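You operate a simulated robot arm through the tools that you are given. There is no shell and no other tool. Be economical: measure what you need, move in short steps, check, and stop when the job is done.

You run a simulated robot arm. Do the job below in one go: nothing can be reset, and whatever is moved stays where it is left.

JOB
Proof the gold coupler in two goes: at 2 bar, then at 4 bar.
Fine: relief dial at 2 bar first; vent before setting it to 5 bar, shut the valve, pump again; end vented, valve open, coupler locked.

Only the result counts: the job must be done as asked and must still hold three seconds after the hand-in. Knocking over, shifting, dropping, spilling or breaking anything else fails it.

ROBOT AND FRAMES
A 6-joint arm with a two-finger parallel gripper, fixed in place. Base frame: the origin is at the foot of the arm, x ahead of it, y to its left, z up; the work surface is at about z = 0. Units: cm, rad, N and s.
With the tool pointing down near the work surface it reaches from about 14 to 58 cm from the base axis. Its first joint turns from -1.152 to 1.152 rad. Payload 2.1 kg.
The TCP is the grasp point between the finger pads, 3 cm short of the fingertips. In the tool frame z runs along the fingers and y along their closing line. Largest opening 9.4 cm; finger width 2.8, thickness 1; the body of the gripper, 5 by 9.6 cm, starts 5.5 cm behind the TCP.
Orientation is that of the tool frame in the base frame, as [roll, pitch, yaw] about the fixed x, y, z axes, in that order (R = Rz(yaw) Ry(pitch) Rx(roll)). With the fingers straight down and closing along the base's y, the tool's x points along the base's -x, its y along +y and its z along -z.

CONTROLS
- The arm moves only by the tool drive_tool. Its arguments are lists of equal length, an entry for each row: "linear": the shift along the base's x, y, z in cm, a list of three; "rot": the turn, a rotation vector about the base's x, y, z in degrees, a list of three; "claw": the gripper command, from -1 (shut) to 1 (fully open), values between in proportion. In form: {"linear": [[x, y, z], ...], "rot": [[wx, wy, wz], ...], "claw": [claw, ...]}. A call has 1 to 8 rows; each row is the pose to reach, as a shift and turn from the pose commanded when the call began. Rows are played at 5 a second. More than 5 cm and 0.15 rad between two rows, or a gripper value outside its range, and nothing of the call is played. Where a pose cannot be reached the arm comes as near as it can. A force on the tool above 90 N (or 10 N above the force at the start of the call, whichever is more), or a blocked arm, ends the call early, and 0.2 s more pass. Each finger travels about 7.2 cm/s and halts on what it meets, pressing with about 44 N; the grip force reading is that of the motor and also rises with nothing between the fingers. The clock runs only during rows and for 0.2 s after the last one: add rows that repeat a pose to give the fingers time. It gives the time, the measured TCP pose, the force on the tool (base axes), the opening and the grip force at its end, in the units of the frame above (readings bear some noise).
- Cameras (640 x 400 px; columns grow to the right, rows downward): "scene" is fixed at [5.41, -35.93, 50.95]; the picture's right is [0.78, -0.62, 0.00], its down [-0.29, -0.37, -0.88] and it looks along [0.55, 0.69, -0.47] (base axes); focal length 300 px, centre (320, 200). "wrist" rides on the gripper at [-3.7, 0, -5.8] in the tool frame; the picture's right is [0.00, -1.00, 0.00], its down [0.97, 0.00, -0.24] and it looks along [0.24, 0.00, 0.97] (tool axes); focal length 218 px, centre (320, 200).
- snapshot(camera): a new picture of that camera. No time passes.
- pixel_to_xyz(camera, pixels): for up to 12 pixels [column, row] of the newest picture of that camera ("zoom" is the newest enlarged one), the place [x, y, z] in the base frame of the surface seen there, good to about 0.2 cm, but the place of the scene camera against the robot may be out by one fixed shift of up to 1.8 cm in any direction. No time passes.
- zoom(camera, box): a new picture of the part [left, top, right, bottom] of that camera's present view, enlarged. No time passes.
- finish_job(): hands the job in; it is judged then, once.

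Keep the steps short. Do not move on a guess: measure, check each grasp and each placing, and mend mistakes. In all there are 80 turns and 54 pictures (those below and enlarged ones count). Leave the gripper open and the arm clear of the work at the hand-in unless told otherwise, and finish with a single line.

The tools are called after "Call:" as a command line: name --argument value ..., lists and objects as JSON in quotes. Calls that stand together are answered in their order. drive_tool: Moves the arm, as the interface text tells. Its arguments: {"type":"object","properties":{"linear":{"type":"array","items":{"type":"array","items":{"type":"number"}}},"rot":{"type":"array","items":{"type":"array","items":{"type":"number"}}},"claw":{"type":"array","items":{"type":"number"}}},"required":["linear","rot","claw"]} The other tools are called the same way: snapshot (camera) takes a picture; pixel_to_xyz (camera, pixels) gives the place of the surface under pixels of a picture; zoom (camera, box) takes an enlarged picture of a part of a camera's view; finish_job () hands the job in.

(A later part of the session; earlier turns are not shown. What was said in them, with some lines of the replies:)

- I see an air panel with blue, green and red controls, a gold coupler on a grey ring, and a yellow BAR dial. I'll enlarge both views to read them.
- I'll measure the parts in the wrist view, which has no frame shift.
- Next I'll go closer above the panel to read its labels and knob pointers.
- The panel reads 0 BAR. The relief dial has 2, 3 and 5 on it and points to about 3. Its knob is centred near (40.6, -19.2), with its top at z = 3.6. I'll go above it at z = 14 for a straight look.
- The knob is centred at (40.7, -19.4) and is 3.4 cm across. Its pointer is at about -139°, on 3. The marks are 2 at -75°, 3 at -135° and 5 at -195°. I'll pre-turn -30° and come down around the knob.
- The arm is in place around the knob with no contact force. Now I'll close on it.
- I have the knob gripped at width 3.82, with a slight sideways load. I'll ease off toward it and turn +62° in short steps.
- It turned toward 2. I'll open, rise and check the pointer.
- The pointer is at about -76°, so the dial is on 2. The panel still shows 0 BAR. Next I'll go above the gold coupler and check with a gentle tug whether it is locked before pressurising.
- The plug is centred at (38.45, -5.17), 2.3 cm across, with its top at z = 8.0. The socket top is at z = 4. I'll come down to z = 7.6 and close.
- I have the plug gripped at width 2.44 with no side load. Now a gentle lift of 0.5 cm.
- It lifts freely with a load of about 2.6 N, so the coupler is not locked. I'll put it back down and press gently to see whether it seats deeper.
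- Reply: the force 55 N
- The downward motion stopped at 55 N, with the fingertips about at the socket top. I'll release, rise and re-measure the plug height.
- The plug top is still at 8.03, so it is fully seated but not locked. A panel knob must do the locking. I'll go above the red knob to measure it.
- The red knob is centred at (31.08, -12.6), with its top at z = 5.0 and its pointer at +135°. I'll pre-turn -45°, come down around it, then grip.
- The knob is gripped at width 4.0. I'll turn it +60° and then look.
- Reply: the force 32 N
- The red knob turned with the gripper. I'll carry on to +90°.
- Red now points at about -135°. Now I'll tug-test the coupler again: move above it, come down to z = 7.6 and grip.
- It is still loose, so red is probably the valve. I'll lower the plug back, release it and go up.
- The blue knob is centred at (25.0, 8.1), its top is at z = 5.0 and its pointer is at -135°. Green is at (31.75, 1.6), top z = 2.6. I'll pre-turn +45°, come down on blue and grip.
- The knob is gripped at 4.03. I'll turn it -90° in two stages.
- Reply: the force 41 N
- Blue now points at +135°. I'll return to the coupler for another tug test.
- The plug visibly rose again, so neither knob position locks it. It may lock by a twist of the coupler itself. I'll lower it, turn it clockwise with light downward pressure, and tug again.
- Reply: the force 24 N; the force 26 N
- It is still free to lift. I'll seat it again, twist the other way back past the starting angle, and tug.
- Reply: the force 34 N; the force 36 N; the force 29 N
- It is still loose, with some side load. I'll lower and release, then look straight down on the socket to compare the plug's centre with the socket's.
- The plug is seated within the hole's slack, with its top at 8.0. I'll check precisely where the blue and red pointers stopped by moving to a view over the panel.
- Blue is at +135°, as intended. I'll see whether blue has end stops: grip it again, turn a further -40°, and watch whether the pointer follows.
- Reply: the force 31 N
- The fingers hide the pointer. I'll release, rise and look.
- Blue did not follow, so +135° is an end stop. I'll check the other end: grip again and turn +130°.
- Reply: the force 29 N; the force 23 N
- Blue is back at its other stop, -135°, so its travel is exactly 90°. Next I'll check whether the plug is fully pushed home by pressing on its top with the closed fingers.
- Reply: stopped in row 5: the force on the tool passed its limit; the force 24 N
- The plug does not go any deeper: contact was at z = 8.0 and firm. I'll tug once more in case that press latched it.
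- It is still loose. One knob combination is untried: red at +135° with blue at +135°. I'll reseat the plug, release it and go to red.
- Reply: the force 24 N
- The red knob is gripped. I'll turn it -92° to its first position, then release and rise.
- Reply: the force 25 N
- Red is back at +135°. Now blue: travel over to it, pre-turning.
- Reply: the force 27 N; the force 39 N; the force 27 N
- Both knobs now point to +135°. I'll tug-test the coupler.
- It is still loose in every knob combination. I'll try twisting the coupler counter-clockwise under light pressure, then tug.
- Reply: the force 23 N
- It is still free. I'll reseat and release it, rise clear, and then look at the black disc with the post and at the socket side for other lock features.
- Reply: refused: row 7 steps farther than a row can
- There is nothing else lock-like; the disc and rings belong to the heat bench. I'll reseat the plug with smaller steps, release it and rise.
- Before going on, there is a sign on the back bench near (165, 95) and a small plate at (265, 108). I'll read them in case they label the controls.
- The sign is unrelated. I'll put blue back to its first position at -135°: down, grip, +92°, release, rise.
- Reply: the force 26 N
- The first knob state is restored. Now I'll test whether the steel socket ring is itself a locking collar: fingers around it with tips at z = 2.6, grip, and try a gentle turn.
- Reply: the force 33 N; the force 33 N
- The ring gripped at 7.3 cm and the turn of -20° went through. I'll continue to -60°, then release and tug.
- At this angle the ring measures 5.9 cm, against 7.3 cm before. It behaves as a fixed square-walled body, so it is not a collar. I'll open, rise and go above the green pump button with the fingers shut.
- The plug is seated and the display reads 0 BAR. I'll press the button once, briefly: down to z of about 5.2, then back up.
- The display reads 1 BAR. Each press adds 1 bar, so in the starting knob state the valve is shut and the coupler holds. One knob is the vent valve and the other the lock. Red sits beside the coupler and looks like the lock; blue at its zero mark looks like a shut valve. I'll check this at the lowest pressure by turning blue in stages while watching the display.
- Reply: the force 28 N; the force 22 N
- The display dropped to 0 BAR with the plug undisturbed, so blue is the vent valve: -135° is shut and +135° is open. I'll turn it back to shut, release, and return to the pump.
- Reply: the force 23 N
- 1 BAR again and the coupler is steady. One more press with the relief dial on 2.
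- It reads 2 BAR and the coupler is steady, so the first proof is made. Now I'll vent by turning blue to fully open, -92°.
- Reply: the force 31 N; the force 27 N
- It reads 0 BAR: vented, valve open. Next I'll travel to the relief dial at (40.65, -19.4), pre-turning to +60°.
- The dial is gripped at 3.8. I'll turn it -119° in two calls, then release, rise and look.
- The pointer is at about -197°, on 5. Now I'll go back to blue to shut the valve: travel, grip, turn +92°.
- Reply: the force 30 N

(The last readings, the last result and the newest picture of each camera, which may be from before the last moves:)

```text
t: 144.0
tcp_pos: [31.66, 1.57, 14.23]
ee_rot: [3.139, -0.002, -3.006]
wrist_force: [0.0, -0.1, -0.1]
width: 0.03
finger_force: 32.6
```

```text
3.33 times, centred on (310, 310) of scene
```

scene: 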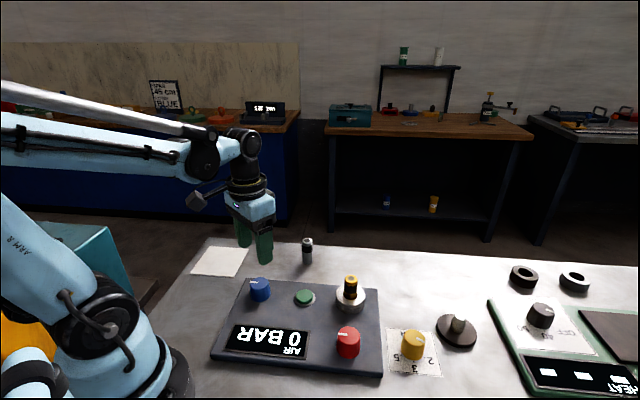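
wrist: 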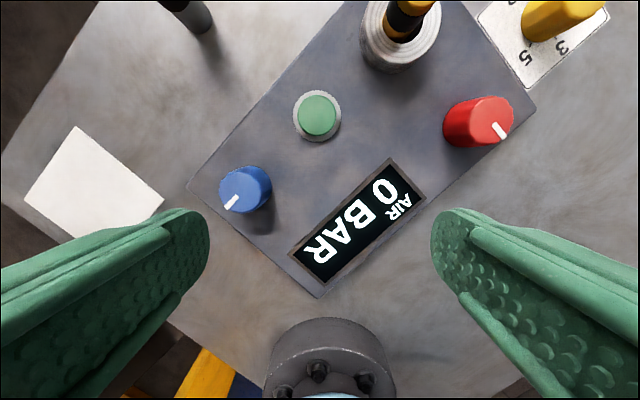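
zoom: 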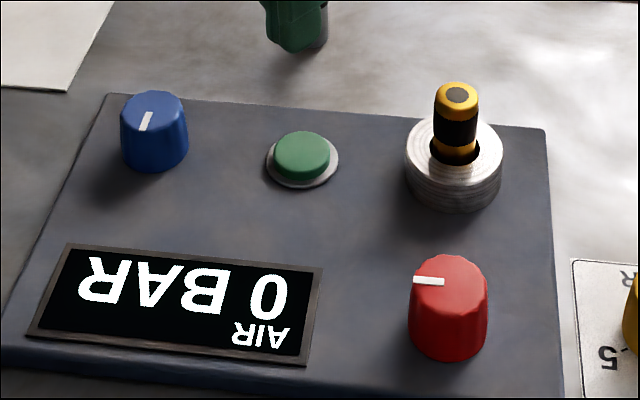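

The valve is shut, the dial is on 5 and it reads 0 BAR. I'll make three presses, then read before the fourth.

Call:
drive_tool --linear '[[0, 0, -4.5], [0, 0, -7.5], [0, 0, -8.4], [0, 0, -8.8], [0, 0, -9.1], [0, 0, -7.5], [0, 0, -7.5]]' --rot '[[0, 0, 0], [0, 0, 0], [0, 0, 0], [0, 0, 0], [0, 0, 0], [0, 0, 0], [0, 0, 0]]' --claw '[-1, -1, -1, -1, -1, -1, -1]'

Call:
drive_tool --linear '[[0, 0, 0], [0, 0, -0.9], [0, 0, -1.3], [0, 0, -1.6], [0, 0, 0], [0, 0, 0], [0, 0, 0]]' --rot '[[0, 0, 0], [0, 0, 0], [0, 0, 0], [0, 0, 0], [0, 0, 0], [0, 0, 0], [0, 0, 0]]' --claw '[-1, -1, -1, -1, -1, -1, -1]'

Call:
drive_tool --linear '[[0, 0, 0], [0, 0, -0.9], [0, 0, -1.3], [0, 0, -1.6], [0, 0, 0], [0, 0, 0], [0, 0, 0]]' --rot '[[0, 0, 0], [0, 0, 0], [0, 0, 0], [0, 0, 0], [0, 0, 0], [0, 0, 0], [0, 0, 0]]' --claw '[-1, -1, -1, -1, -1, -1, -1]'

Call:
zoom --camera "scene" --box '[220, 250, 400, 370]'

```text
t: 145.6
tcp_pos: [31.67, 1.62, 6.63]
ee_rot: [3.14, -0.001, -3.003]
wrist_force: [-0.3, 0.1, 0.4]
width: 0.0
finger_force: 33.6
```

```text
t: 147.2
tcp_pos: [31.66, 1.41, 6.78]
ee_rot: [3.141, -0.002, -3.002]
wrist_force: [-0.3, 0.4, -0.1]
width: 0.0
finger_force: 33.0
```

```text
t: 148.8
tcp_pos: [31.53, 1.61, 6.76]
ee_rot: [3.139, -0.002, -3.002]
wrist_force: [-0.1, -0.8, 0.0]
width: 0.0
finger_force: 32.9
```

```text
3.33 times, centred on (310, 310) of scene
```

zoom: 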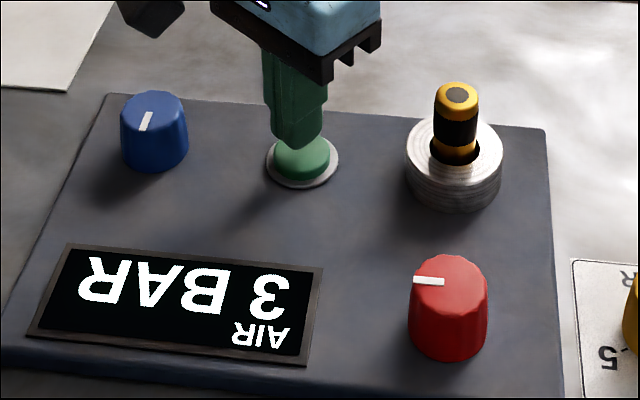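

It reads 3 BAR and the coupler holds. I'll press the fourth time.

Call:
drive_tool --linear '[[0, 0, 0], [0, 0, -0.9], [0, 0, -1.3], [0, 0, -1.6], [0, 0, 0], [0, 0, 0], [0, 0, 0]]' --rot '[[0, 0, 0], [0, 0, 0], [0, 0, 0], [0, 0, 0], [0, 0, 0], [0, 0, 0], [0, 0, 0]]' --claw '[-1, -1, -1, -1, -1, -1, -1]'

Call:
zoom --camera "scene" --box '[220, 250, 400, 370]'

```text
t: 150.4
tcp_pos: [31.56, 1.57, 6.72]
ee_rot: [3.138, -0.002, -3.002]
wrist_force: [-0.6, -0.8, 0.6]
width: 0.0
finger_force: 33.1
```

```text
3.33 times, centred on (310, 310) of scene
```

zoom: 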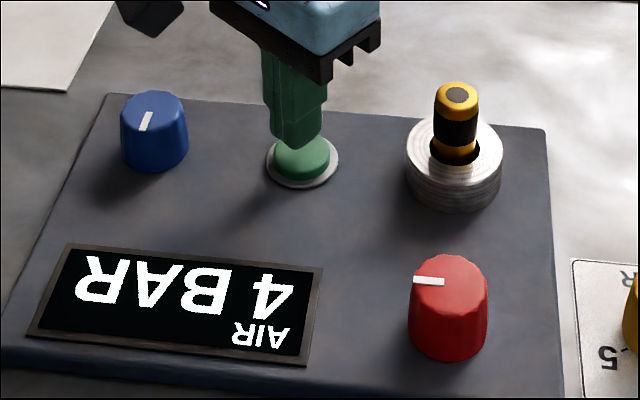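

It reads 4 BAR with the coupler held, which agrees with red at +135° being locked. Now the final vent: blue to fully open.

Call:
drive_tool --linear '[[0, 0, 4], [0, 0, 8.6], [-2.2, 2.1, 8.6], [-4.4, 4.3, 8.6], [-6.5, 6.5, 8.6], [-6.5, 6.5, 8.6]]' --rot '[[0, 0, 0], [0, 0, 7], [0, 0, 14], [0, 0, 21], [0, 0, 29], [0, 0, 37]]' --claw '[-1, -1, 0.3, 0.3, 0.3, 0.3]'

Call:
drive_tool --linear '[[0, 0, -2.5], [0, 0, -5], [0, 0, -7.5], [0, 0, -9.5], [0, 0, -9.5], [0, 0, -9.5], [0, 0, -9.5], [0, 0, -9.5]]' --rot '[[0, 0, 0], [0, 0, 0], [0, 0, 0], [0, 0, 0], [0, 0, 0], [0, 0, 0], [0, 0, 0], [0, 0, 0]]' --claw '[0.3, 0.3, 0.3, 0.3, 0.3, -0.3, -0.5, -0.5]'

Call:
drive_tool --linear '[[0, 0, 0], [0, 0, 0], [0, 0, 0], [0, 0, 0], [0, 0, 0], [0, 0, 0]]' --rot '[[0, 0, -8], [0, 0, -16], [0, 0, -24], [0, 0, -32], [0, 0, -40], [0, 0, -48]]' --claw '[-0.5, -0.5, -0.5, -0.5, -0.5, -0.5]'

Call:
drive_tool --linear '[[0, 0, 0], [0, 0, 0], [0, 0, 0], [0, 0, 0], [0, 0, 0], [0, 0, 0], [0, 0, 0]]' --rot '[[0, 0, -8], [0, 0, -16], [0, 0, -24], [0, 0, -32], [0, 0, -40], [0, 0, -45], [0, 0, -45]]' --claw '[-0.5, -0.5, -0.5, -0.5, -0.5, -0.5, -0.5]'

Call:
drive_tool --linear '[[0, 0, 0], [0, 0, 0], [0, 0, 4], [0, 0, 8], [0, 0, 12], [0, 0, 12]]' --rot '[[0, 0, 0], [0, 0, 0], [0, 0, 0], [0, 0, 0], [0, 0, 0], [0, 0, 0]]' --claw '[0.3, 0.3, 0.3, 0.6, 1, 1]'

Call:
zoom --camera "scene" --box '[210, 230, 470, 390]'

```text
t: 151.8
tcp_pos: [25.11, 8.27, 15.36]
ee_rot: [3.138, -0.001, -2.354]
wrist_force: [0.9, -0.5, 0.0]
width: 6.11
finger_force: 0.1
```

```text
t: 153.6
tcp_pos: [25.08, 8.04, 5.77]
ee_rot: [3.141, -0.002, -2.356]
wrist_force: [0.0, 4.5, -29.0]
width: 4.0
finger_force: 45.0
```

```text
t: 155.0
tcp_pos: [25.12, 8.02, 5.86]
ee_rot: [3.138, -0.004, 3.089]
wrist_force: [-8.7, 12.2, -28.6]
width: 4.0
finger_force: 45.0
```

```text
t: 156.6
tcp_pos: [25.27, 8.15, 5.83]
ee_rot: [3.141, 0.0, 2.301]
wrist_force: [-10.0, 2.3, -3.2]
width: 4.01
finger_force: 44.8
```

```text
t: 158.0
tcp_pos: [25.1, 8.07, 17.86]
ee_rot: [3.139, -0.001, 2.302]
wrist_force: [-0.4, 0.4, -0.1]
width: 9.41
finger_force: 0.0
```

```text
2.46 times, centred on (340, 310) of scene
```

zoom: 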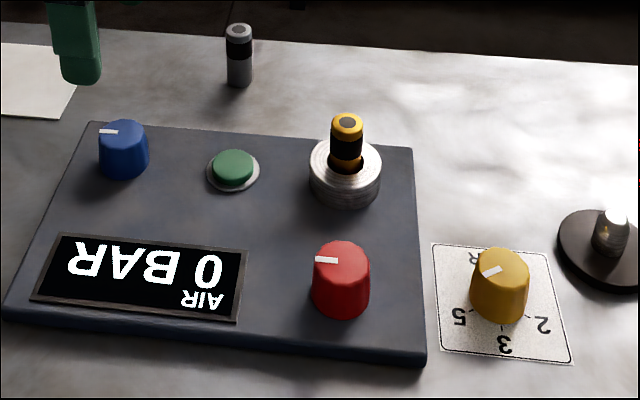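

The display reads 0 BAR, blue is fully open, red is at its starting (locked) stop, the dial is on 5 and the coupler is seated. The gripper is open and clear, so I'll hand in.

Call:
finish_job

```text
The job is handed in.
```

I proofed the gold coupler at 2 bar (relief 2) and, after venting, at 4 bar (relief 5); it ends at 0 bar, valve open, red knob at its starting stop, which I inferred is locked: it held 4 bar, but the plug lifted freely by hand at 0 bar in every knob position.
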